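You operate a simulated robot arm through the tools that you are given. There is no shell and no other tool.

You run a simulated robot arm. Do the job below in one go: nothing can be reset, and whatever is moved stays where it is left.

## Task
Pick the black stones and yellow twigs out of the beans on the blue mat.
Fine: both stones into the grey dish, both twigs into the pink dish; the clumps stay.

The check looks at the end state, three seconds after you hand in, the way a careful person would. Anything else that was tipped, shoved, dropped, spilled or broken makes it a failure.

## Robot
A 6-joint arm with a two-finger parallel gripper, fixed in place. Base frame: the origin is on the floor under the middle of its stand, x ahead of it, y to its left, z up; the work surface is at about z = 0.86. Units: m, rad, N and s.
With the tool pointing down near the work surface it reaches from about 0.26 to 0.68 m from the base axis. Its first joint turns from -1.152 to 1.152 rad. Payload 2.9 kg.
Tool frame: the origin (TCP) lies between the finger pads and is the grasp point; the fingertips stand 0.03 m ahead of it; z points along the fingers, y is the line along which they close. The gripper opens to 0.11 m. The fingers are 0.02 m wide and 0.01 m thick; the gripper's body (0.048 by 0.112 m) begins 0.055 m behind the TCP.
Orientation is that of the tool frame in the base frame, as a unit quaternion [x, y, z, w]. With the fingers straight down and closing along the base's y, the tool's x points along the base's -x, its y along +y and its z along -z.

## Interface
- The arm moves only by the tool jog_arm. Its argument "steps" is a list of rows, each a list of 3 entries, a list of its own where there are three numbers: the shift along the base's x, y, z in m, then the turn, a rotation vector about the base's x, y, z in rad, then the opening, from 0 (shut) to 1 (fully open). In form: [[[x, y, z], [rx, ry, rz], grip], ...]. A call has 1 to 20 rows; each row is the pose to reach, as a shift and turn from the pose commanded when the call began. A row lasts 0.2 s, in which the tool goes at most 0.05 m and 0.15 rad; a call with a longer step from one row to the next is refused whole, and so is a gripper value outside its range. Where a pose cannot be reached the arm comes as near as it can. A force on the tool above 40 N (or 10 N above the force at the start of the call, whichever is more), or a blocked arm, ends the call early, and 0.2 s more pass. Each finger travels about 0.108 m/s and halts on what it meets, pressing with about 23 N; the grip force reading is that of the motor and also rises with nothing between the fingers. The clock runs only during rows and for 0.2 s after the last one: add rows that repeat a pose to give the fingers time. The reply holds the time, the measured pose of the TCP, the force on the tool along the base axes, the opening and the grip force, in the units named above and with some noise, with the torque about the TCP (base axes, N m) and any sound that the robot's microphone picked up.
- Cameras (640 x 400 px; columns grow to the right, rows downward): "scene" is fixed at [0.0706, 0.4478, 1.3875]; the picture's right is [-0.80, -0.60, 0.00], its down [-0.40, 0.53, -0.74] and it looks along [0.45, -0.60, -0.67] (base axes); focal length 234 px, centre (320, 200). "wrist" rides on the gripper at [0.072, 0.017, -0.103] in the tool frame; the picture's right is [-0.23, 0.97, 0.00], its down [-0.76, -0.18, -0.62] and it looks along [-0.61, -0.14, 0.78] (tool axes); focal length 222 px, centre (320, 200). There is no depth. A picture from a camera that has moved, and an enlarged one, comes with that camera's place and axes in the base frame and with its lens. The place of the scene camera against the robot may be out by one fixed shift of up to 0.025 m in any direction.
- capture(camera): a new picture of that camera. The clock stands still meanwhile.
- close_up(camera, box): a new picture of the part [left, top, right, bottom] of that camera's present view, enlarged. The clock stands still meanwhile.
- hand_in(): hands the job in; it is judged then, once.

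Places have to be worked out from the pictures, the camera data and where the tool is seen. Open the gripper and draw the arm clear of the work before you hand the job in, unless the task says otherwise.

The tools are called after ">>>" as a command line: name --argument value ..., lists and objects as JSON in quotes. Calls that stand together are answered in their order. jog_arm: Moves the arm, as the interface text tells. Its arguments: {"type":"object","properties":{"steps":{"type":"array"}},"required":["steps"]} The other tools are called the same way: capture (camera) takes a picture; close_up (camera, box) takes an enlarged picture of a part of a camera's view; hand_in () hands the job in.

At the start:

```text
t: 0.0
tcp_pos: [0.3723, 0.151, 1.2082]
tool_rot: [0.0, 1.0, 0.0, -0.001]
force: [0.0, -1.2, 0.3]
wrist_torque: [0.04, 0.0, -0.01]
finger_gap: 0.11
finger_force: 0.0
```

scene: 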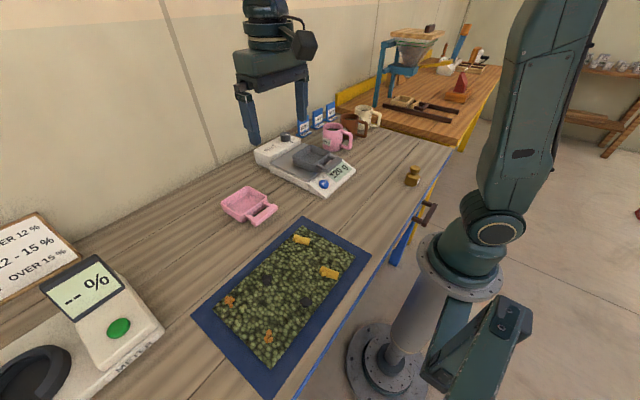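
wrist: 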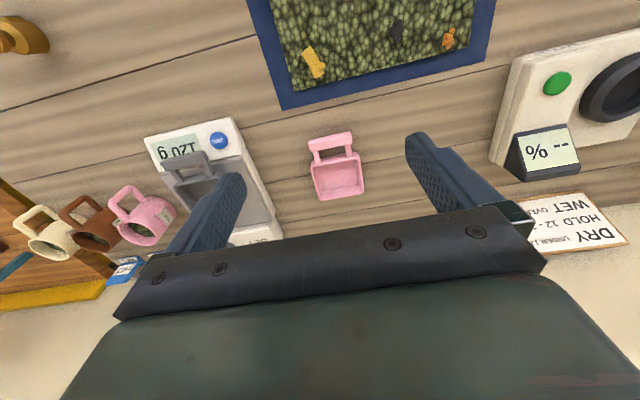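

I start by looking closer at the mat and the dishes with both cameras before moving.

>>> close_up --camera "scene" --box '[180, 210, 380, 400]'

>>> close_up --camera "scene" --box '[210, 110, 370, 230]'

>>> close_up --camera "wrist" --box '[240, 0, 500, 110]'

>>> close_up --camera "wrist" --box '[100, 90, 400, 280]'

```text
2.11 times, centred on (280, 305) of scene
camera zoom: at [0.0706, 0.4478, 1.3875], right [-0.8, -0.6, 0.0], down [-0.4, 0.53, -0.74], along [0.45, -0.6, -0.67], focal length 492 px, centre (404, -21)
```

zoom: 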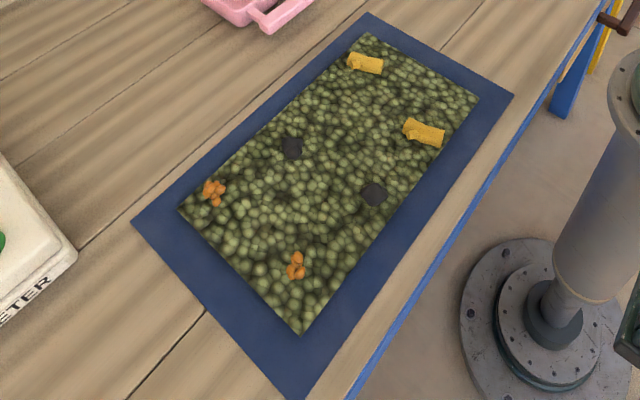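

```text
3.33 times, centred on (290, 170) of scene
camera zoom: at [0.0706, 0.4478, 1.3875], right [-0.8, -0.6, 0.0], down [-0.4, 0.53, -0.74], along [0.45, -0.6, -0.67], focal length 778 px, centre (420, 300)
```

zoom: 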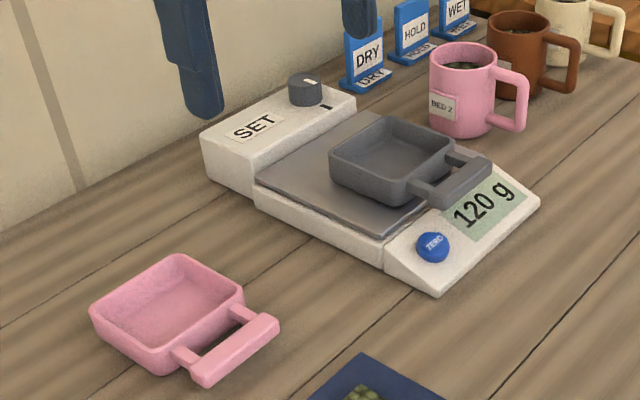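

```text
2.46 times, centred on (370, 55) of wrist
camera zoom: at [0.2999, 0.1686, 1.312], right [0.23, 0.97, 0.0], down [0.76, -0.18, 0.62], along [0.61, -0.14, -0.78], focal length 547 px, centre (197, 557)
```

zoom: 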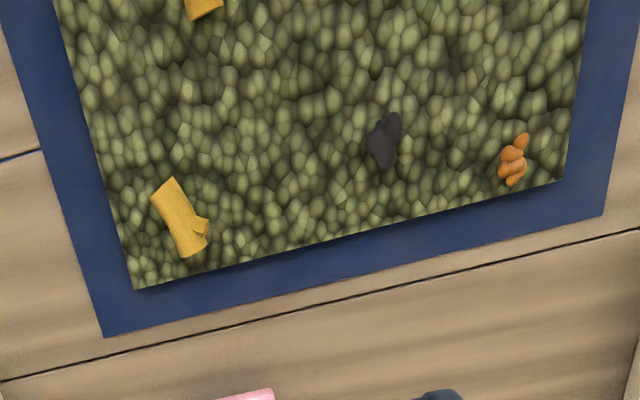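

```text
2.11 times, centred on (250, 185) of wrist
camera zoom: at [0.2999, 0.1686, 1.312], right [0.23, 0.97, 0.0], down [0.76, -0.18, 0.62], along [0.61, -0.14, -0.78], focal length 468 px, centre (467, 232)
```

zoom: 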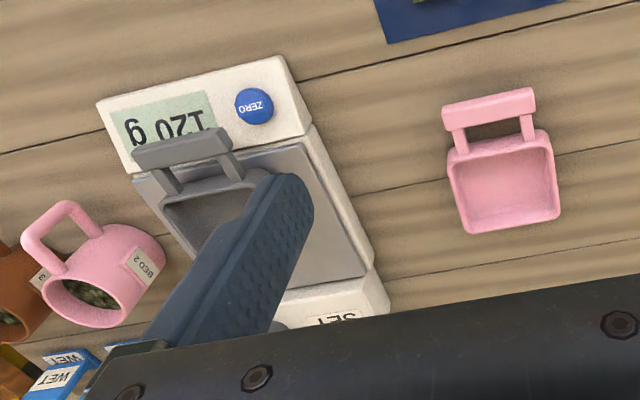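

The stones appear to be near (0.34, 0.28) and (0.23, 0.27), and the twigs near (0.35, 0.145) and (0.23, 0.18). The pink dish is near (0.60, 0.145) and the grey dish is on the scale near (0.54, -0.17). I move the wrist camera above the mat, staying high, to pin these down.

>>> jog_arm --steps '[[[-0.02, 0.017, -0.015], [0, 0, 0], 1], [[-0.04, 0.034, -0.03], [0, 0, 0], 1], [[-0.06, 0.051, -0.045], [0, 0, 0], 1], [[-0.08, 0.069, -0.06], [0, 0, 0], 1], [[-0.08, 0.069, -0.06], [0, 0, 0], 1]]'

>>> capture --camera "wrist"

>>> capture --camera "scene"

```text
t: 1.2
tcp_pos: [0.2916, 0.2211, 1.1481]
tool_rot: [0.0, 1.0, 0.0, 0.001]
force: [-0.1, -0.3, 0.1]
wrist_torque: [0.04, -0.04, 0.0]
finger_gap: 0.11
finger_force: 0.1
```

```text
taken
camera wrist: at [0.2198, 0.2376, 1.2517], right [0.23, 0.97, 0.0], down [0.76, -0.18, 0.62], along [0.61, -0.14, -0.78], focal length 222 px, centre (320, 200)
```

wrist: 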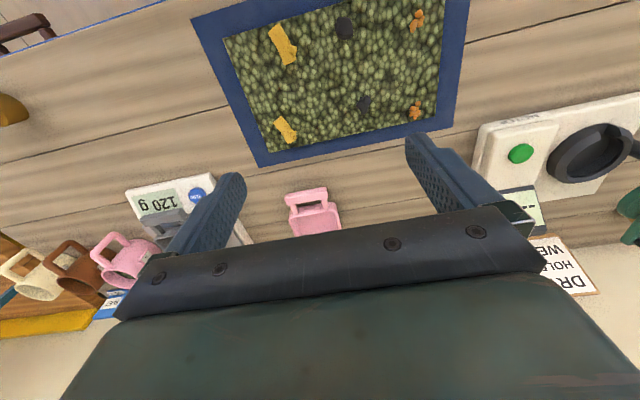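

```text
taken
```

scene: 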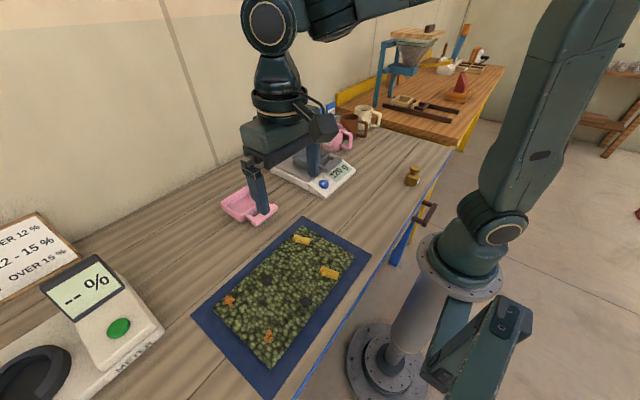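

Now all four targets and both clumps are in the wrist view, so I enlarge that region for exact places and shapes.

>>> close_up --camera "wrist" --box '[190, 0, 470, 170]'

>>> close_up --camera "wrist" --box '[310, 0, 440, 80]'

>>> close_up --camera "wrist" --box '[320, 70, 450, 150]'

>>> close_up --camera "wrist" --box '[230, 10, 340, 150]'

>>> close_up --camera "scene" --box '[210, 220, 350, 370]'

```text
2.29 times, centred on (330, 85) of wrist
camera zoom: at [0.2198, 0.2376, 1.2517], right [0.23, 0.97, 0.0], down [0.76, -0.18, 0.62], along [0.61, -0.14, -0.78], focal length 508 px, centre (297, 463)
```

zoom: 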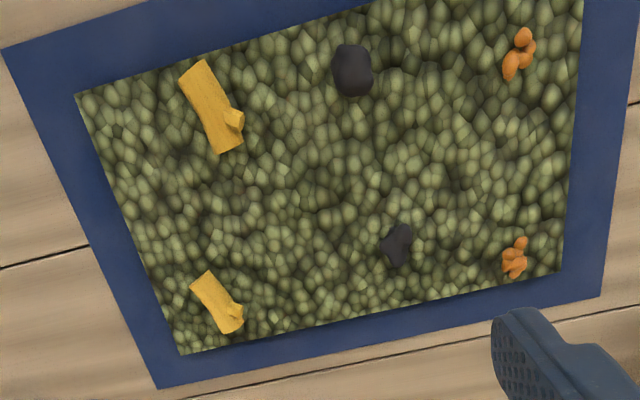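

```text
4.92 times, centred on (375, 40) of wrist
camera zoom: at [0.2198, 0.2376, 1.2517], right [0.23, 0.97, 0.0], down [0.76, -0.18, 0.62], along [0.61, -0.14, -0.78], focal length 1094 px, centre (49, 988)
```

zoom: 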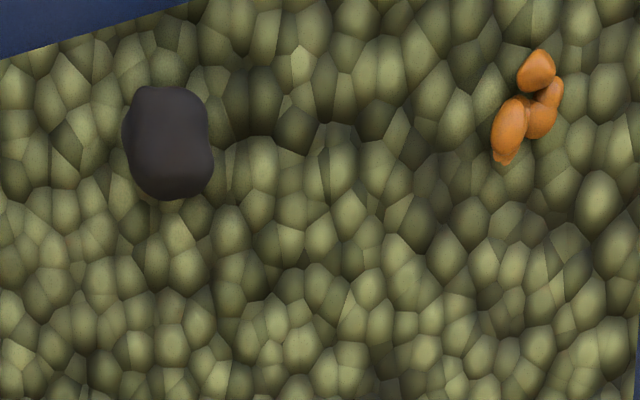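

```text
4.92 times, centred on (385, 110) of wrist
camera zoom: at [0.2198, 0.2376, 1.2517], right [0.23, 0.97, 0.0], down [0.76, -0.18, 0.62], along [0.61, -0.14, -0.78], focal length 1094 px, centre (0, 643)
```

zoom: 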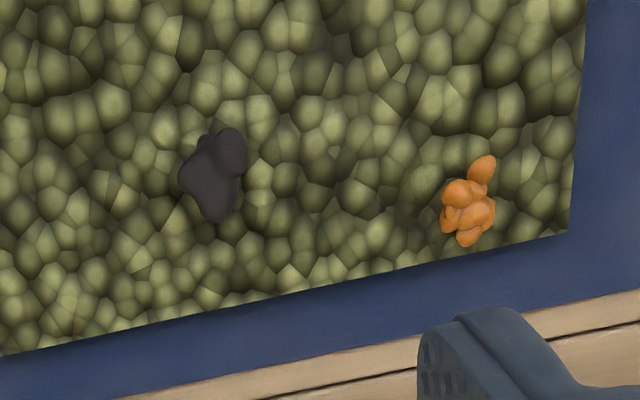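

```text
2.86 times, centred on (285, 80) of wrist
camera zoom: at [0.2198, 0.2376, 1.2517], right [0.23, 0.97, 0.0], down [0.76, -0.18, 0.62], along [0.61, -0.14, -0.78], focal length 635 px, centre (420, 543)
```

zoom: 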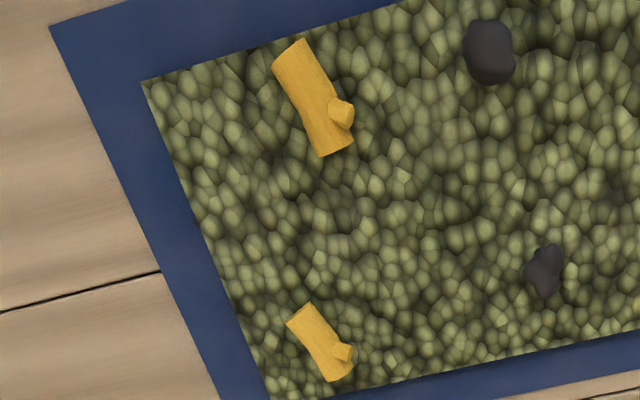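

```text
2.67 times, centred on (280, 295) of scene
camera zoom: at [0.0706, 0.4478, 1.3875], right [-0.8, -0.6, 0.0], down [-0.4, 0.53, -0.74], along [0.45, -0.6, -0.67], focal length 623 px, centre (427, -53)
```

zoom: 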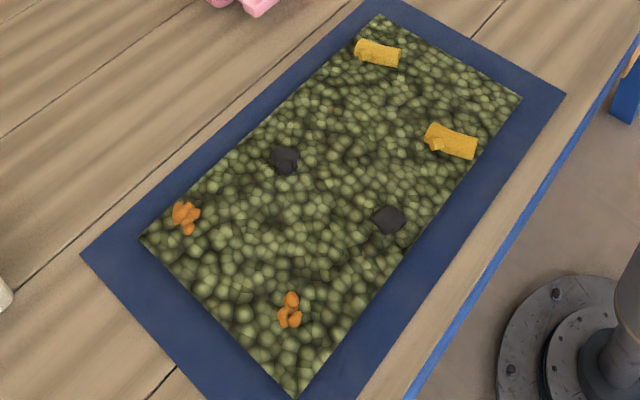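

From this view I estimate the following places at z≈0.88:
- **Stones:** B at about (0.234, 0.267), A at about (0.336, 0.282).
- **Twigs:** T1 at about (0.347, 0.146), T2 at about (0.233, 0.181), both turned roughly 0.23 rad from x. Each has a knob near the far end.
- **Clumps:** near y≈0.362, well away from the stones.

I go above stone B with the gripper half open and look again.

>>> jog_arm --steps '[[[-0.0145, 0.012, -0.035], [0, 0, 0], 0.5], [[-0.029, 0.0235, -0.07], [0, 0, 0], 0.5], [[-0.0435, 0.035, -0.105], [0, 0, 0], 0.5], [[-0.0585, 0.047, -0.14], [0, 0, 0], 0.5], [[-0.0585, 0.047, -0.175], [0, 0, 0], 0.5], [[-0.0585, 0.047, -0.188], [0, 0, 0], 0.5], [[-0.0585, 0.047, -0.188], [0, 0, 0], 0.5]]'

>>> capture --camera "wrist"

>>> capture --camera "scene"

```text
t: 2.8
tcp_pos: [0.2326, 0.2661, 0.9605]
tool_rot: [0.0, 1.0, 0.0, -0.001]
force: [0.5, -0.8, -0.4]
wrist_torque: [-0.03, -0.01, 0.02]
finger_gap: 0.0549
finger_force: 0.1
```

```text
taken
camera wrist: at [0.1617, 0.2834, 1.0625], right [0.23, 0.97, 0.0], down [0.76, -0.18, 0.62], along [0.61, -0.14, -0.78], focal length 222 px, centre (320, 200)
```

wrist: 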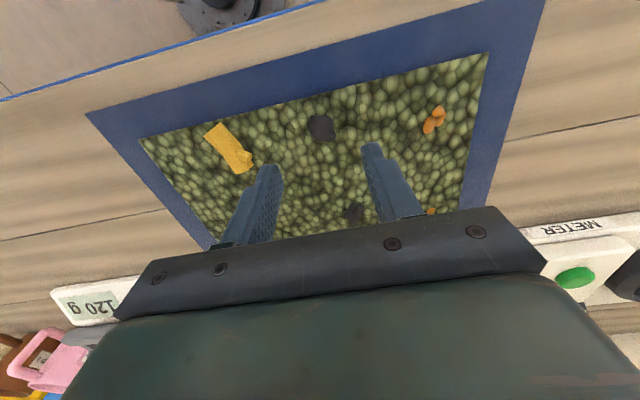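

```text
taken
```

scene: 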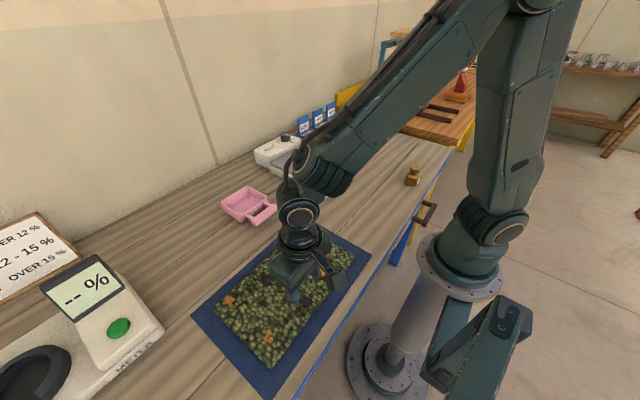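

Stone B sits between the fingers as planned. I enlarge the view to refine its place and height.

>>> close_up --camera "wrist" --box '[200, 80, 460, 240]'

>>> close_up --camera "scene" --box '[240, 220, 360, 320]'

```text
2.46 times, centred on (330, 160) of wrist
camera zoom: at [0.1617, 0.2834, 1.0625], right [0.23, 0.97, 0.0], down [0.76, -0.18, 0.62], along [0.61, -0.14, -0.78], focal length 547 px, centre (295, 298)
```

zoom: 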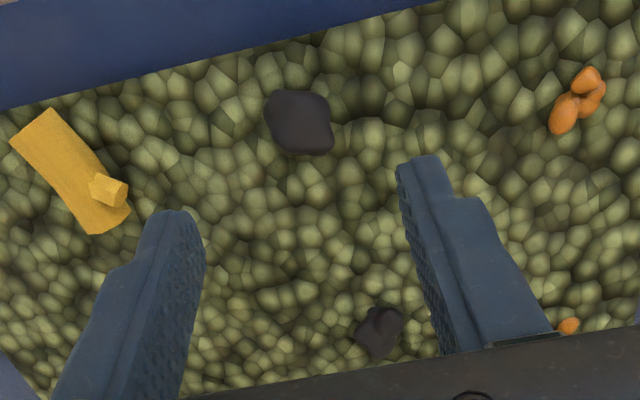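

```text
4.00 times, centred on (300, 270) of scene
camera zoom: at [0.0706, 0.4478, 1.3875], right [-0.8, -0.6, 0.0], down [-0.4, 0.53, -0.74], along [0.45, -0.6, -0.67], focal length 934 px, centre (400, -80)
```

zoom: 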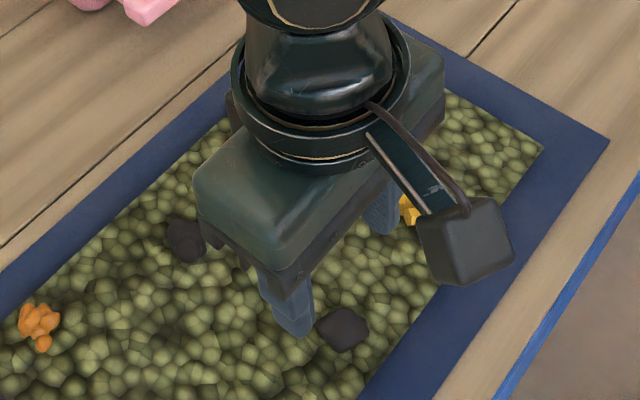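

Stone B is about 25 mm wide and centred near (0.234, 0.268), with its middle around z≈0.87. I centre on it, lower until the fingertips should be near the top of the beans, and check the force and the view.

>>> jog_arm --steps '[[[0.0012, 0.0015, -0.02], [0, 0, 0], 0.5], [[0.0012, 0.0015, -0.035], [0, 0, 0], 0.5], [[0.0012, 0.0015, -0.048], [0, 0, 0], 0.5], [[0.0012, 0.0015, -0.053], [0, 0, 0], 0.5], [[0.0012, 0.0015, -0.053], [0, 0, 0], 0.5]]'

>>> close_up --camera "wrist" --box '[200, 80, 460, 240]'

>>> close_up --camera "scene" --box '[260, 250, 360, 340]'

```text
t: 4.0
tcp_pos: [0.2353, 0.2694, 0.907]
tool_rot: [0.0, 1.0, 0.0, 0.0]
force: [0.3, -1.1, -0.1]
wrist_torque: [-0.03, -0.01, 0.03]
finger_gap: 0.0553
finger_force: 0.1
```

```text
2.46 times, centred on (330, 160) of wrist
camera zoom: at [0.1625, 0.2865, 1.0104], right [0.23, 0.97, 0.0], down [0.76, -0.18, 0.62], along [0.61, -0.14, -0.78], focal length 547 px, centre (295, 298)
```

zoom: 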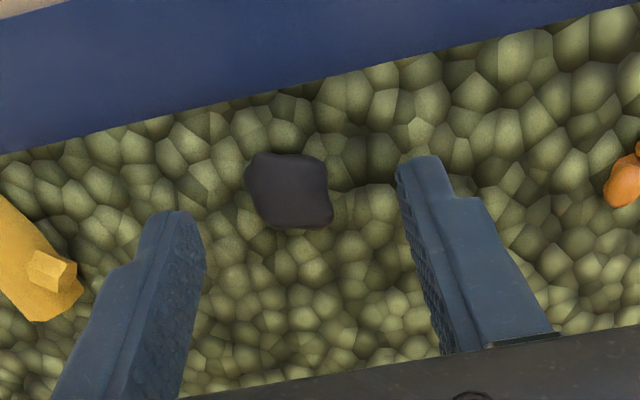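

```text
4.44 times, centred on (310, 295) of scene
camera zoom: at [0.0706, 0.4478, 1.3875], right [-0.8, -0.6, 0.0], down [-0.4, 0.53, -0.74], along [0.45, -0.6, -0.67], focal length 1038 px, centre (364, -222)
```

zoom: 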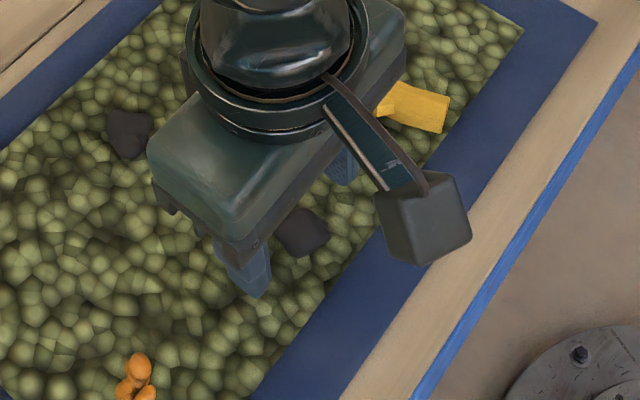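

The fingertips are at about z=0.877 with no contact, and the stone is centred between them. I lower in small steps, reading the force.

>>> jog_arm --steps '[[[-0.0008, -0.001, -0.002], [0, 0, 0], 0.5], [[-0.0008, -0.001, -0.004], [0, 0, 0], 0.5], [[-0.0008, -0.001, -0.006], [0, 0, 0], 0.5], [[-0.0008, -0.001, -0.006], [0, 0, 0], 0.5]]'

>>> close_up --camera "wrist" --box '[200, 80, 460, 240]'

```text
t: 5.0
tcp_pos: [0.2343, 0.2683, 0.9021]
tool_rot: [0.0, 1.0, -0.001, 0.0]
force: [0.5, 0.1, -0.4]
wrist_torque: [-0.03, -0.05, 0.01]
finger_gap: 0.0549
finger_force: 0.1
```

```text
2.46 times, centred on (330, 160) of wrist
camera zoom: at [0.1621, 0.2857, 1.005], right [0.23, 0.97, 0.0], down [0.76, -0.18, 0.62], along [0.61, -0.14, -0.78], focal length 547 px, centre (295, 298)
```

zoom: 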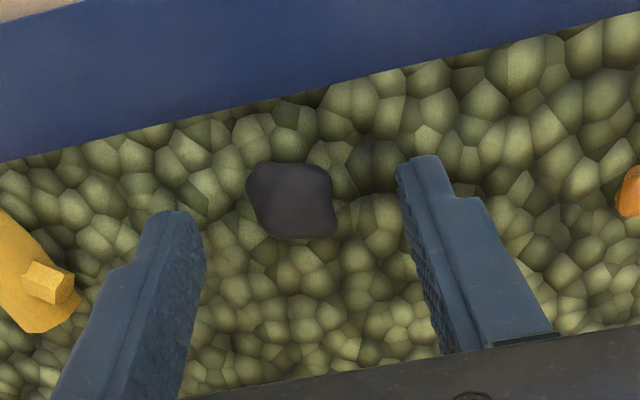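

There is still no contact at a fingertip height of about 0.872. I lower another 4 mm in 1 mm rows.

>>> jog_arm --steps '[[[0, 0, -0.001], [0, 0, 0], 0.5], [[0, 0, -0.002], [0, 0, 0], 0.5], [[0, 0, -0.003], [0, 0, 0], 0.5], [[0, 0, -0.004], [0, 0, 0], 0.5], [[0, 0, -0.004], [0, 0, 0], 0.5]]'

>>> close_up --camera "wrist" --box '[200, 80, 460, 240]'

>>> close_up --camera "scene" --box '[260, 250, 360, 340]'

```text
t: 6.2
tcp_pos: [0.2329, 0.2682, 0.8983]
tool_rot: [0.0, 1.0, -0.001, 0.0]
force: [-0.8, -0.3, 0.1]
wrist_torque: [-0.01, 0.0, -0.01]
finger_gap: 0.0553
finger_force: 0.0
```

```text
2.46 times, centred on (330, 160) of wrist
camera zoom: at [0.1618, 0.2851, 1.0011], right [0.23, 0.97, 0.0], down [0.76, -0.18, 0.62], along [0.61, -0.14, -0.78], focal length 547 px, centre (295, 298)
```

zoom: 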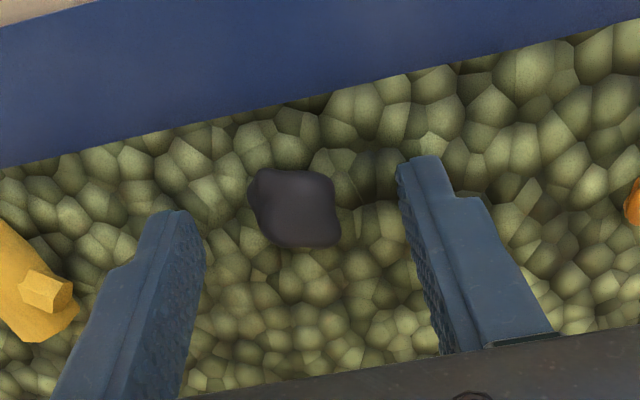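

```text
4.44 times, centred on (310, 295) of scene
camera zoom: at [0.0706, 0.4478, 1.3875], right [-0.8, -0.6, 0.0], down [-0.4, 0.53, -0.74], along [0.45, -0.6, -0.67], focal length 1038 px, centre (364, -222)
```

zoom: 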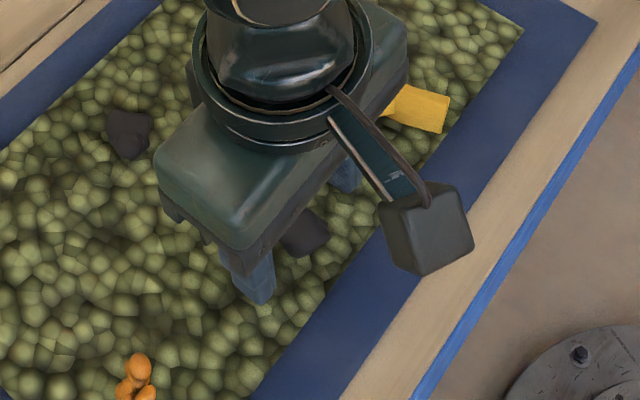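

No force yet, and the stone is still centred. I lower 2 mm more, then close gently while watching the gap.

>>> jog_arm --steps '[[[0, 0, -0.001], [0, 0, 0], 0.5], [[0, 0, -0.002], [0, 0, 0], 0.5], [[0, 0, -0.002], [0, 0, 0], 0.5]]'

```text
t: 7.0
tcp_pos: [0.2331, 0.2677, 0.8966]
tool_rot: [0.0, 1.0, 0.0, 0.0]
force: [-0.1, 0.4, -0.3]
wrist_torque: [0.01, -0.04, 0.0]
finger_gap: 0.055
finger_force: 0.0
```

Tips are around z=0.866 with no contact. I close on stone B.

>>> jog_arm --steps '[[[0, 0, 0], [0, 0, 0], 0.35], [[0, 0, 0], [0, 0, 0], 0.2], [[0, 0, 0], [0, 0, 0], 0.1], [[0, 0, 0], [0, 0, 0], 0.0], [[0, 0, 0], [0, 0, 0], 0.0]]'

>>> close_up --camera "wrist" --box '[200, 80, 460, 240]'

```text
t: 8.2
tcp_pos: [0.2341, 0.2666, 0.8961]
tool_rot: [0.0, 1.0, 0.0, 0.0]
force: [0.1, 0.2, 1.1]
wrist_torque: [0.0, 0.02, 0.0]
finger_gap: 0.0209
finger_force: 23.2
```

```text
2.46 times, centred on (330, 160) of wrist
camera zoom: at [0.1619, 0.285, 0.9994], right [0.23, 0.97, 0.0], down [0.76, -0.18, 0.62], along [0.61, -0.14, -0.78], focal length 547 px, centre (295, 298)
```

zoom: 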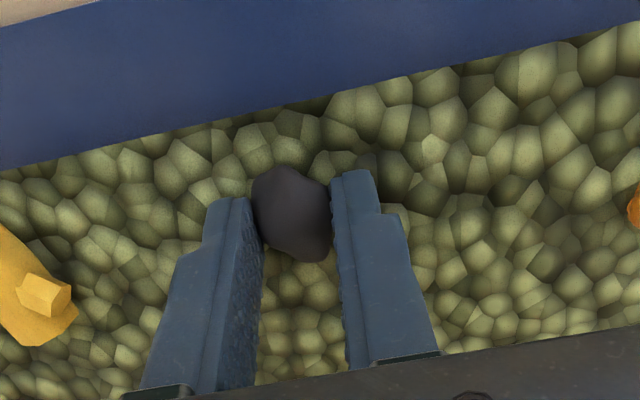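

The gap holds at 21 mm with grip force, so stone B is held. I lift it slowly and check.

>>> jog_arm --steps '[[[0, 0, 0.005], [0, 0, 0], 0.0], [[0, 0, 0.015], [0, 0, 0], 0.0], [[0, 0, 0.03], [0, 0, 0], 0.0], [[0, 0, 0.05], [0, 0, 0], 0.0], [[0, 0, 0.07], [0, 0, 0], 0.0], [[0, 0, 0.09], [0, 0, 0], 0.0], [[0, 0, 0.09], [0, 0, 0], 0.0]]'

>>> capture --camera "wrist"

>>> capture --camera "scene"

```text
t: 9.8
tcp_pos: [0.2349, 0.2681, 0.987]
tool_rot: [-0.001, 1.0, 0.001, 0.0]
force: [0.3, 0.2, 0.1]
wrist_torque: [-0.02, -0.02, 0.01]
finger_gap: 0.0207
finger_force: 22.8
```

```text
taken
camera wrist: at [0.1624, 0.2852, 1.0883], right [0.23, 0.97, 0.0], down [0.76, -0.18, 0.62], along [0.61, -0.14, -0.78], focal length 222 px, centre (320, 200)
```

wrist: 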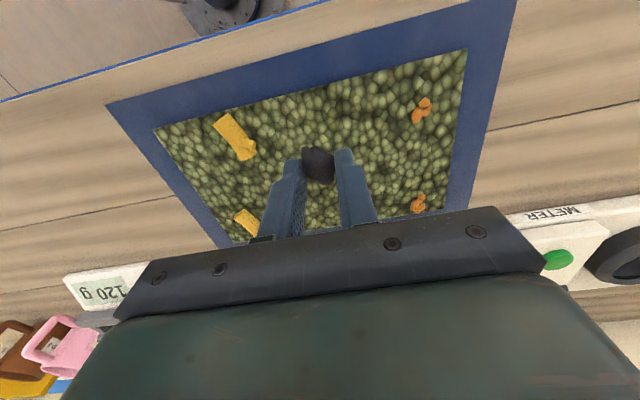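

```text
taken
```

scene: 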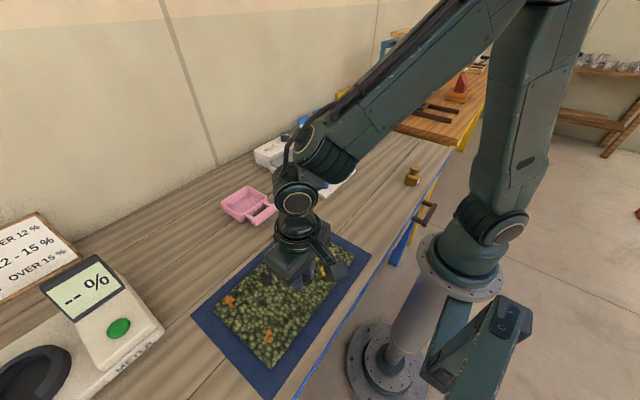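

Stone B hangs firmly between the tips. I rise and carry it toward the scale, stopping short at (0.46, 0.02) for a clear view of the grey dish.

>>> jog_arm --steps '[[[0, 0, 0.035], [0, 0, 0], 0.0], [[0.01, -0.01, 0.07], [0, 0, 0], 0.0], [[0.03, -0.03, 0.1], [0, 0, 0], 0.0], [[0.055, -0.055, 0.125], [0, 0, 0], 0.0], [[0.085, -0.085, 0.144], [0, 0, 0], 0.0], [[0.115, -0.115, 0.144], [0, 0, 0], 0.0], [[0.145, -0.15, 0.144], [0, 0, 0], 0.0], [[0.175, -0.18, 0.144], [0, 0, 0], 0.0], [[0.2, -0.215, 0.144], [0, 0, 0], 0.0], [[0.225, -0.245, 0.144], [0, 0, 0], 0.0], [[0.225, -0.245, 0.144], [0, 0, 0], 0.0]]'

>>> capture --camera "wrist"

>>> capture --camera "scene"

```text
t: 12.2
tcp_pos: [0.457, 0.0231, 1.1304]
tool_rot: [0.0, 1.0, 0.0, 0.0]
force: [-0.5, -0.9, -0.6]
wrist_torque: [-0.01, -0.03, -0.02]
finger_gap: 0.0208
finger_force: 23.2
```

```text
taken
camera wrist: at [0.3864, 0.0394, 1.2335], right [0.23, 0.97, 0.0], down [0.76, -0.18, 0.62], along [0.61, -0.14, -0.78], focal length 222 px, centre (320, 200)
```

wrist: 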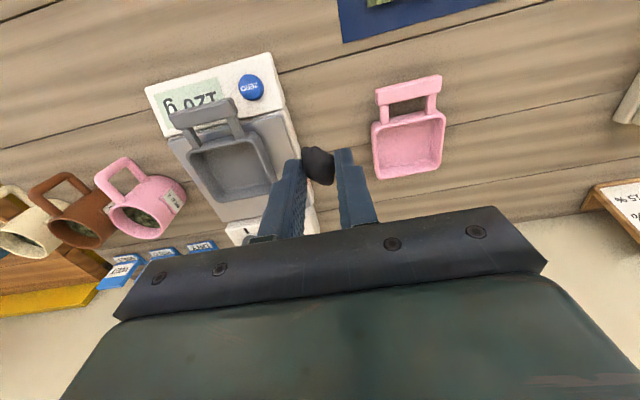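

```text
taken
```

scene: 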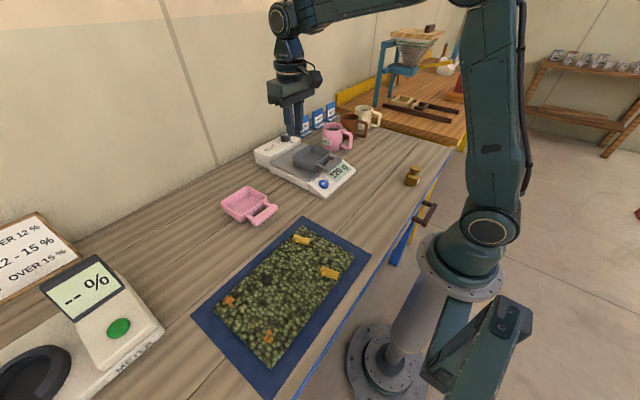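

The grey dish and pink dish are both visible here. I enlarge each to work out their insides.

>>> close_up --camera "wrist" --box '[140, 50, 320, 250]'

>>> close_up --camera "wrist" --box '[340, 60, 480, 200]'

>>> close_up --camera "scene" --box '[240, 110, 370, 210]'

```text
2.00 times, centred on (230, 150) of wrist
camera zoom: at [0.3864, 0.0394, 1.2335], right [0.23, 0.97, 0.0], down [0.76, -0.18, 0.62], along [0.61, -0.14, -0.78], focal length 444 px, centre (500, 300)
```

zoom: 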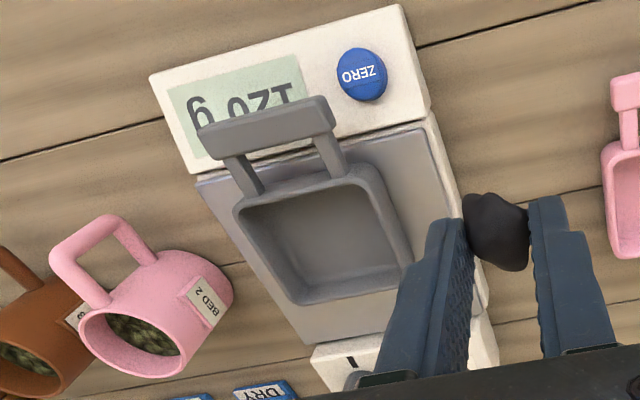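

```text
2.86 times, centred on (410, 130) of wrist
camera zoom: at [0.3864, 0.0394, 1.2335], right [0.23, 0.97, 0.0], down [0.76, -0.18, 0.62], along [0.61, -0.14, -0.78], focal length 635 px, centre (63, 400)
```

zoom: 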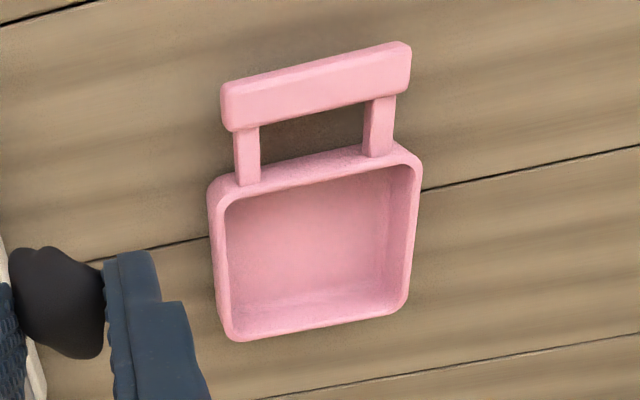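

```text
4.00 times, centred on (305, 160) of scene
camera zoom: at [0.0706, 0.4478, 1.3875], right [-0.8, -0.6, 0.0], down [-0.4, 0.53, -0.74], along [0.45, -0.6, -0.67], focal length 934 px, centre (380, 360)
```

zoom: 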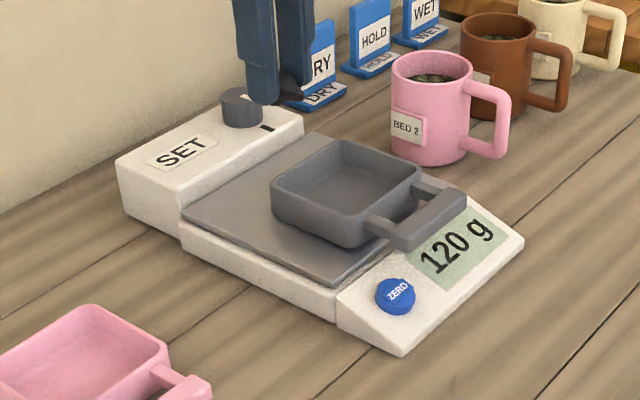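

I put the grey dish centre near (0.538, -0.138), with its rim at about z=0.925 and its floor near 0.90. The pink dish centre is near (0.578, 0.144). I move above the grey dish at a safe height and look again before lowering.

>>> jog_arm --steps '[[[0.02, -0.035, 0], [0, 0, 0], 0.0], [[0.04, -0.07, 0], [0, 0, 0], 0.0], [[0.06, -0.105, 0], [0, 0, 0], 0.0], [[0.0796, -0.1454, -0.01], [0, 0, 0], 0.0], [[0.0796, -0.1454, -0.04], [0, 0, 0], 0.0], [[0.0796, -0.1454, -0.08], [0, 0, 0], 0.0], [[0.0796, -0.1454, -0.1], [0, 0, 0], 0.0], [[0.0796, -0.1454, -0.1], [0, 0, 0], 0.0]]'

>>> capture --camera "wrist"

>>> close_up --camera "scene" --box '[240, 90, 370, 210]'

```text
t: 14.0
tcp_pos: [0.5386, -0.121, 1.0309]
tool_rot: [0.0, 1.0, 0.0, 0.0]
force: [0.2, 0.3, 0.4]
wrist_torque: [0.0, 0.0, 0.01]
finger_gap: 0.0208
finger_force: 23.1
```

```text
taken
camera wrist: at [0.4664, -0.1052, 1.1335], right [0.23, 0.97, 0.0], down [0.76, -0.18, 0.62], along [0.61, -0.14, -0.78], focal length 222 px, centre (320, 200)
```

wrist: 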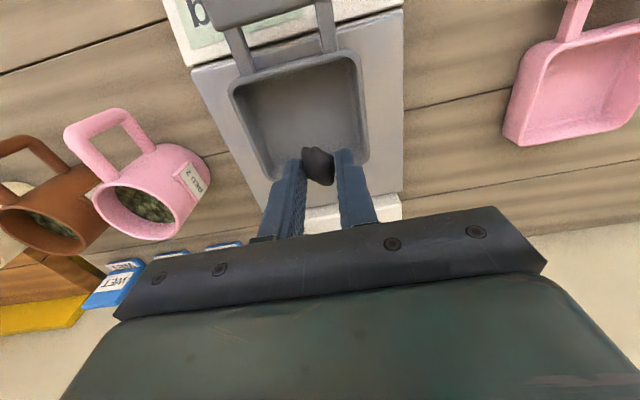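

```text
3.33 times, centred on (305, 150) of scene
camera zoom: at [0.0706, 0.4478, 1.3875], right [-0.8, -0.6, 0.0], down [-0.4, 0.53, -0.74], along [0.45, -0.6, -0.67], focal length 778 px, centre (370, 367)
```

zoom: 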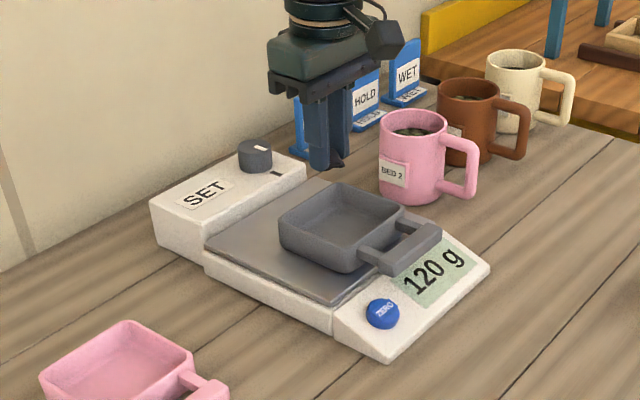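

The rim works out at z≈0.925 with its centre at (0.538, -0.1345). I aim for the far half, (0.553, -0.134), leaving the near half for the second stone, and lower partway.

>>> jog_arm --steps '[[[0.0146, -0.0118, 0], [0, 0, 0], 0.0], [[0.0146, -0.0118, -0.03], [0, 0, 0], 0.0], [[0.0146, -0.0118, -0.055], [0, 0, 0], 0.0], [[0.0146, -0.0118, -0.07], [0, 0, 0], 0.0], [[0.0146, -0.0118, -0.08], [0, 0, 0], 0.0], [[0.0146, -0.0118, -0.08], [0, 0, 0], 0.0]]'

>>> capture --camera "wrist"

>>> close_up --camera "scene" --box '[260, 120, 360, 200]'

```text
t: 15.4
tcp_pos: [0.5522, -0.1346, 0.9507]
tool_rot: [0.0, 1.0, -0.001, 0.0]
force: [-0.1, 0.8, 0.4]
wrist_torque: [-0.01, -0.02, 0.02]
finger_gap: 0.0208
finger_force: 23.3
```

```text
taken
camera wrist: at [0.48, -0.1171, 1.0538], right [0.23, 0.97, 0.0], down [0.76, -0.18, 0.62], along [0.61, -0.14, -0.78], focal length 222 px, centre (320, 200)
```

wrist: 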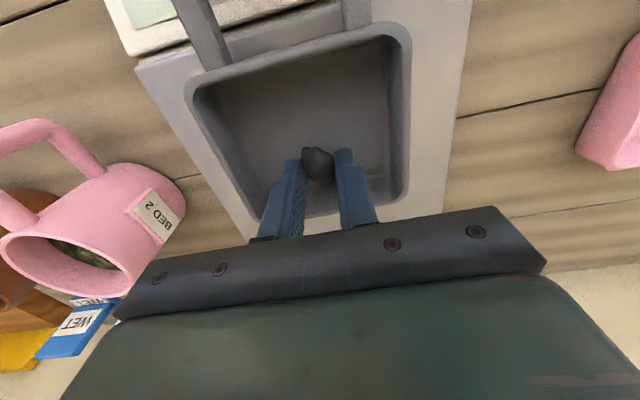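

```text
5.00 times, centred on (310, 160) of scene
camera zoom: at [0.0706, 0.4478, 1.3875], right [-0.8, -0.6, 0.0], down [-0.4, 0.53, -0.74], along [0.45, -0.6, -0.67], focal length 1168 px, centre (370, 400)
```

zoom: 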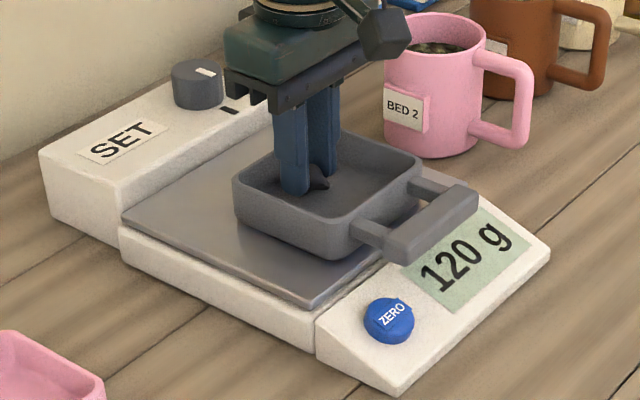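

The stone is inside the dish walls with clearance on every side. I lower slowly another 10 mm, watching the force.

>>> jog_arm --steps '[[[0, 0, -0.002], [0, 0, 0], 0.0], [[0, 0, -0.004], [0, 0, 0], 0.0], [[0, 0, -0.006], [0, 0, 0], 0.0], [[0, 0, -0.008], [0, 0, 0], 0.0], [[0, 0, -0.01], [0, 0, 0], 0.0], [[0, 0, -0.01], [0, 0, 0], 0.0]]'

>>> close_up --camera "scene" --box '[260, 120, 360, 200]'

>>> close_up --camera "wrist" --box '[180, 10, 440, 230]'

```text
t: 16.8
tcp_pos: [0.5531, -0.1336, 0.9411]
tool_rot: [0.0, 1.0, 0.0, 0.004]
force: [3.7, 0.6, 17.3]
wrist_torque: [-0.01, -0.13, -0.04]
finger_gap: 0.0207
finger_force: 23.1
```

```text
5.00 times, centred on (310, 160) of scene
camera zoom: at [0.0704, 0.4478, 1.3875], right [-0.8, -0.6, 0.0], down [-0.4, 0.53, -0.74], along [0.45, -0.6, -0.67], focal length 1168 px, centre (370, 400)
```

zoom: 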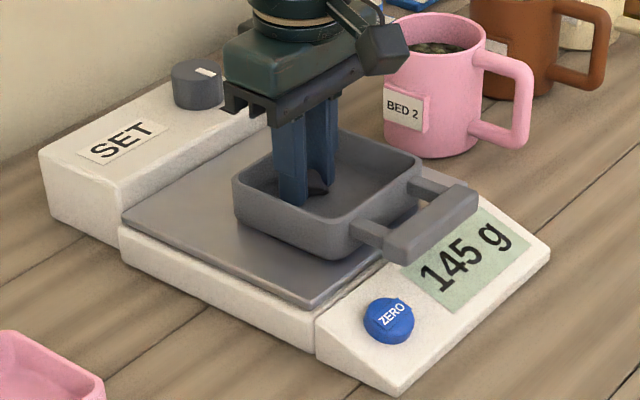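

```text
1.82 times, centred on (310, 120) of wrist
camera zoom: at [0.4813, -0.117, 1.0435], right [0.23, 0.97, 0.0], down [0.76, -0.18, 0.63], along [0.61, -0.14, -0.78], focal length 404 px, centre (338, 346)
```

zoom: 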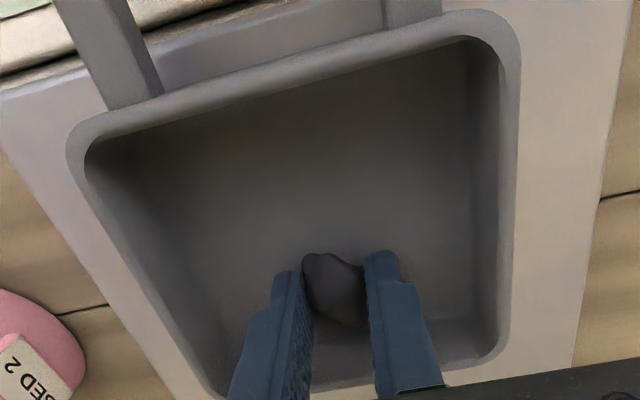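

The stone has touched the dish floor (17 N), so I ease up 1.5 mm to take off the pressure. Then I open just enough to release it.

>>> jog_arm --steps '[[[0, 0, 0.001], [0, 0, 0], 0.0], [[0, 0, 0.0015], [0, 0, 0], 0.0], [[0, 0, 0.0015], [0, 0, 0], 0.22], [[0, 0, 0.0015], [0, 0, 0], 0.3], [[0, 0, 0.0015], [0, 0, 0], 0.38], [[0, 0, 0.0015], [0, 0, 0], 0.38]]'

>>> close_up --camera "scene" --box '[260, 120, 360, 200]'

>>> close_up --camera "wrist" --box '[180, 10, 440, 230]'

```text
t: 18.2
tcp_pos: [0.5521, -0.1353, 0.9419]
tool_rot: [0.0, 1.0, 0.0, 0.0]
force: [0.1, 0.7, -0.7]
wrist_torque: [-0.03, 0.0, 0.01]
finger_gap: 0.0417
finger_force: 0.1
```

```text
5.00 times, centred on (310, 160) of scene
camera zoom: at [0.0706, 0.4478, 1.3875], right [-0.8, -0.6, 0.0], down [-0.4, 0.53, -0.74], along [0.45, -0.6, -0.67], focal length 1168 px, centre (370, 400)
```

zoom: 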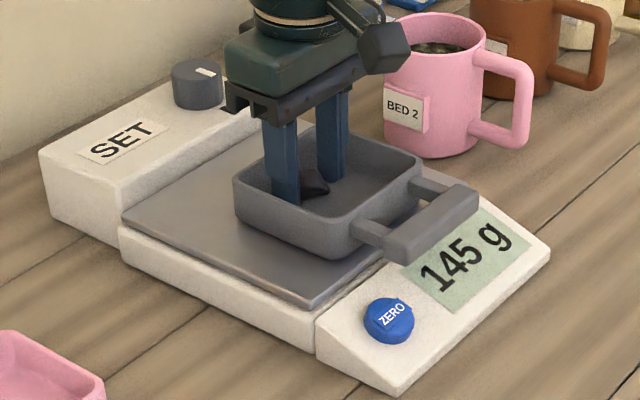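

```text
1.82 times, centred on (310, 120) of wrist
camera zoom: at [0.4808, -0.1175, 1.0443], right [0.23, 0.97, 0.0], down [0.76, -0.18, 0.62], along [0.61, -0.14, -0.78], focal length 404 px, centre (338, 346)
```

zoom: 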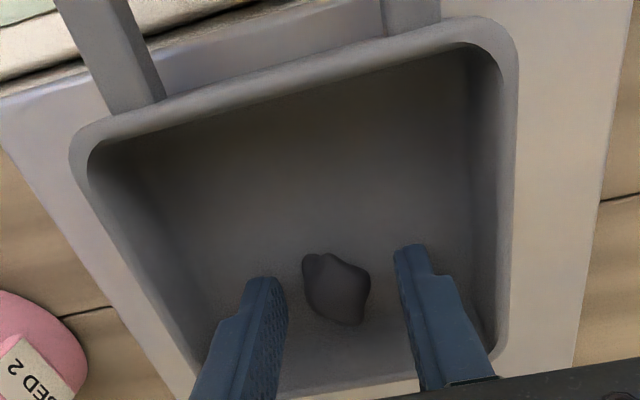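

Stone B rests in the grey dish and the scale reads 145 g. I rise straight up and return to just above stone A, with the gripper half open.

>>> jog_arm --steps '[[[0, 0, 0.01], [0, 0, 0], 0.38], [[0, 0, 0.035], [0, 0, 0], 0.38], [[0, 0, 0.075], [0, 0, 0], 0.38], [[0, 0, 0.115], [0, 0, 0], 0.38], [[-0.01, 0.02, 0.15], [0, 0, 0], 0.5], [[-0.03, 0.058, 0.15], [0, 0, 0], 0.5], [[-0.05, 0.097, 0.15], [0, 0, 0], 0.5], [[-0.07, 0.136, 0.15], [0, 0, 0], 0.5], [[-0.09, 0.175, 0.15], [0, 0, 0], 0.5], [[-0.11, 0.213, 0.15], [0, 0, 0], 0.5], [[-0.13, 0.251, 0.15], [0, 0, 0], 0.5], [[-0.15, 0.29, 0.15], [0, 0, 0], 0.5], [[-0.17, 0.328, 0.14], [0, 0, 0], 0.5], [[-0.19, 0.366, 0.12], [0, 0, 0], 0.5], [[-0.208, 0.4, 0.09], [0, 0, 0], 0.5], [[-0.2165, 0.4165, 0.05], [0, 0, 0], 0.5], [[-0.2165, 0.4165, 0.018], [0, 0, 0], 0.5], [[-0.2165, 0.4165, 0.018], [0, 0, 0], 0.5]]'

>>> close_up --camera "wrist" --box '[200, 60, 460, 240]'

>>> capture --camera "scene"

```text
t: 22.0
tcp_pos: [0.3353, 0.2821, 0.959]
tool_rot: [0.0, 1.0, 0.0, 0.001]
force: [-0.3, -0.4, -0.3]
wrist_torque: [-0.02, -0.02, 0.01]
finger_gap: 0.0549
finger_force: 0.0
```

```text
2.22 times, centred on (330, 150) of wrist
camera zoom: at [0.2634, 0.2993, 1.0618], right [0.23, 0.97, 0.0], down [0.76, -0.18, 0.62], along [0.61, -0.14, -0.78], focal length 494 px, centre (298, 311)
```

zoom: 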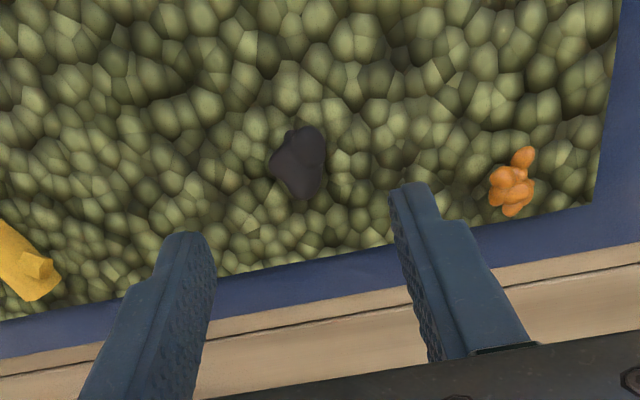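

```text
taken
```

scene: 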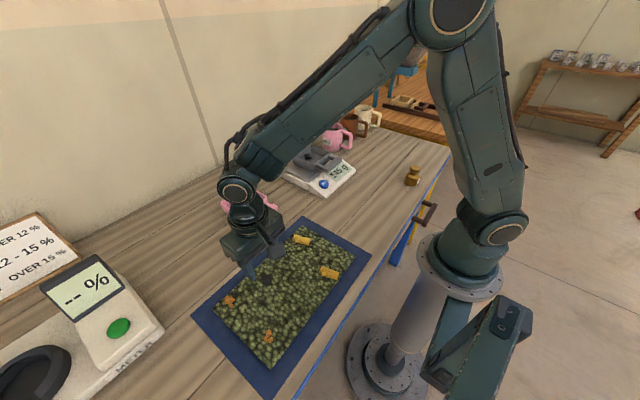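

Stone A is centred at about (0.339, 0.2825), and the orange clump is 3 cm outside the +y finger. I centre on it and lower to the same grasp height as before, with the last part slow.

>>> jog_arm --steps '[[[0.0035, 0.0005, -0.02], [0, 0, 0], 0.5], [[0.0035, 0.0005, -0.038], [0, 0, 0], 0.5], [[0.0035, 0.0005, -0.05], [0, 0, 0], 0.5], [[0.0035, 0.0005, -0.055], [0, 0, 0], 0.5], [[0.0035, 0.0005, -0.058], [0, 0, 0], 0.5], [[0.0035, 0.0005, -0.06], [0, 0, 0], 0.5], [[0.0035, 0.0005, -0.062], [0, 0, 0], 0.5], [[0.0035, 0.0005, -0.063], [0, 0, 0], 0.5], [[0.0035, 0.0005, -0.063], [0, 0, 0], 0.5]]'

>>> close_up --camera "wrist" --box '[200, 60, 460, 240]'

>>> close_up --camera "scene" --box '[210, 220, 330, 320]'

```text
t: 24.0
tcp_pos: [0.3393, 0.2835, 0.8978]
tool_rot: [0.0, 1.0, 0.001, 0.0]
force: [0.5, 0.4, -0.3]
wrist_torque: [0.0, -0.03, 0.01]
finger_gap: 0.055
finger_force: 0.1
```

```text
2.22 times, centred on (330, 150) of wrist
camera zoom: at [0.2681, 0.2995, 0.9996], right [0.23, 0.97, 0.0], down [0.76, -0.18, 0.62], along [0.61, -0.14, -0.78], focal length 494 px, centre (298, 311)
```

zoom: 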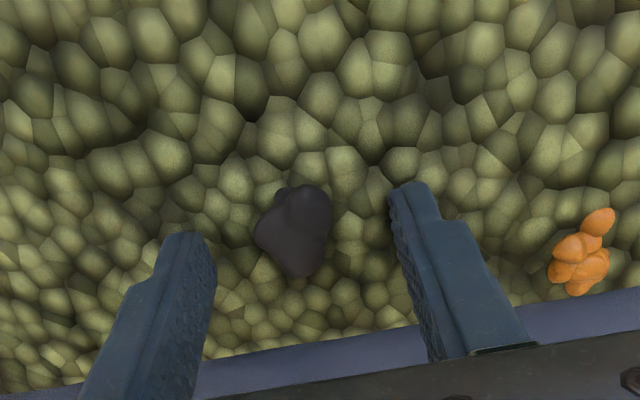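

```text
4.00 times, centred on (270, 270) of scene
camera zoom: at [0.0706, 0.4478, 1.3875], right [-0.8, -0.6, 0.0], down [-0.4, 0.53, -0.74], along [0.45, -0.6, -0.67], focal length 934 px, centre (520, -80)
```

zoom: 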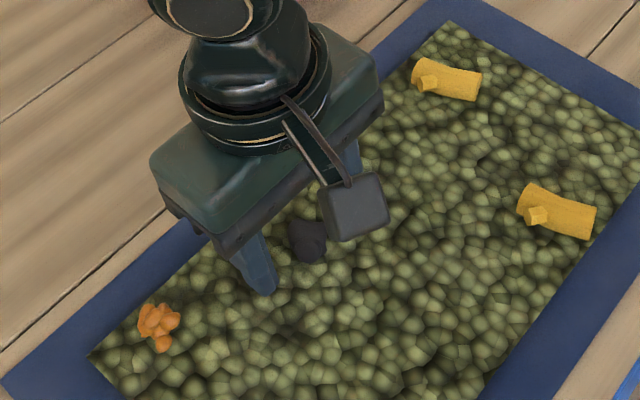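

The stone is centred and there's no contact. I close on stone A, then lift slowly.

>>> jog_arm --steps '[[[0, -0.0005, -0.001], [0, 0, 0], 0.4], [[0, -0.0005, -0.001], [0, 0, 0], 0.25], [[0, -0.0005, -0.001], [0, 0, 0], 0.12], [[0, -0.0005, -0.001], [0, 0, 0], 0.0], [[0, -0.0005, -0.001], [0, 0, 0], 0.0]]'

>>> close_up --camera "wrist" --box '[200, 60, 460, 240]'

```text
t: 25.2
tcp_pos: [0.3408, 0.2823, 0.8966]
tool_rot: [0.0, 1.0, 0.0, 0.001]
force: [1.5, -0.2, 1.1]
wrist_torque: [-0.01, -0.01, -0.02]
finger_gap: 0.0209
finger_force: 23.3
```

```text
2.22 times, centred on (330, 150) of wrist
camera zoom: at [0.2681, 0.2993, 0.9987], right [0.23, 0.97, 0.0], down [0.76, -0.18, 0.62], along [0.61, -0.14, -0.78], focal length 494 px, centre (298, 311)
```

zoom: 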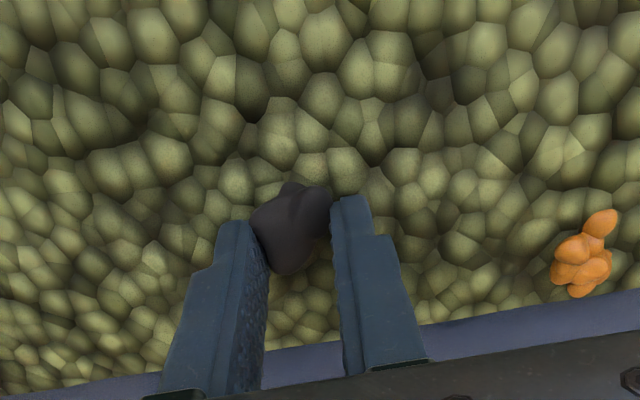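

The gap stays at 21 mm with full grip force, so stone A is held. I lift it and check before carrying.

>>> jog_arm --steps '[[[0, 0, 0.005], [0, 0, 0], 0.0], [[0, 0, 0.015], [0, 0, 0], 0.0], [[0, 0, 0.03], [0, 0, 0], 0.0], [[0, 0, 0.055], [0, 0, 0], 0.0], [[0, 0, 0.085], [0, 0, 0], 0.0], [[0, 0, 0.085], [0, 0, 0], 0.0]]'

>>> capture --camera "wrist"

```text
t: 26.6
tcp_pos: [0.3374, 0.2833, 0.9806]
tool_rot: [0.0, 1.0, -0.001, 0.001]
force: [0.9, -0.2, -1.1]
wrist_torque: [-0.01, 0.01, 0.02]
finger_gap: 0.0206
finger_force: 23.3
```

```text
taken
camera wrist: at [0.2659, 0.3001, 1.0828], right [0.23, 0.97, 0.0], down [0.76, -0.18, 0.62], along [0.61, -0.14, -0.78], focal length 222 px, centre (320, 200)
```

wrist: 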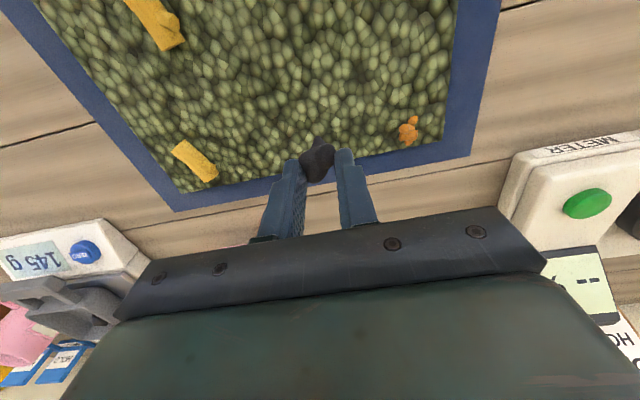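

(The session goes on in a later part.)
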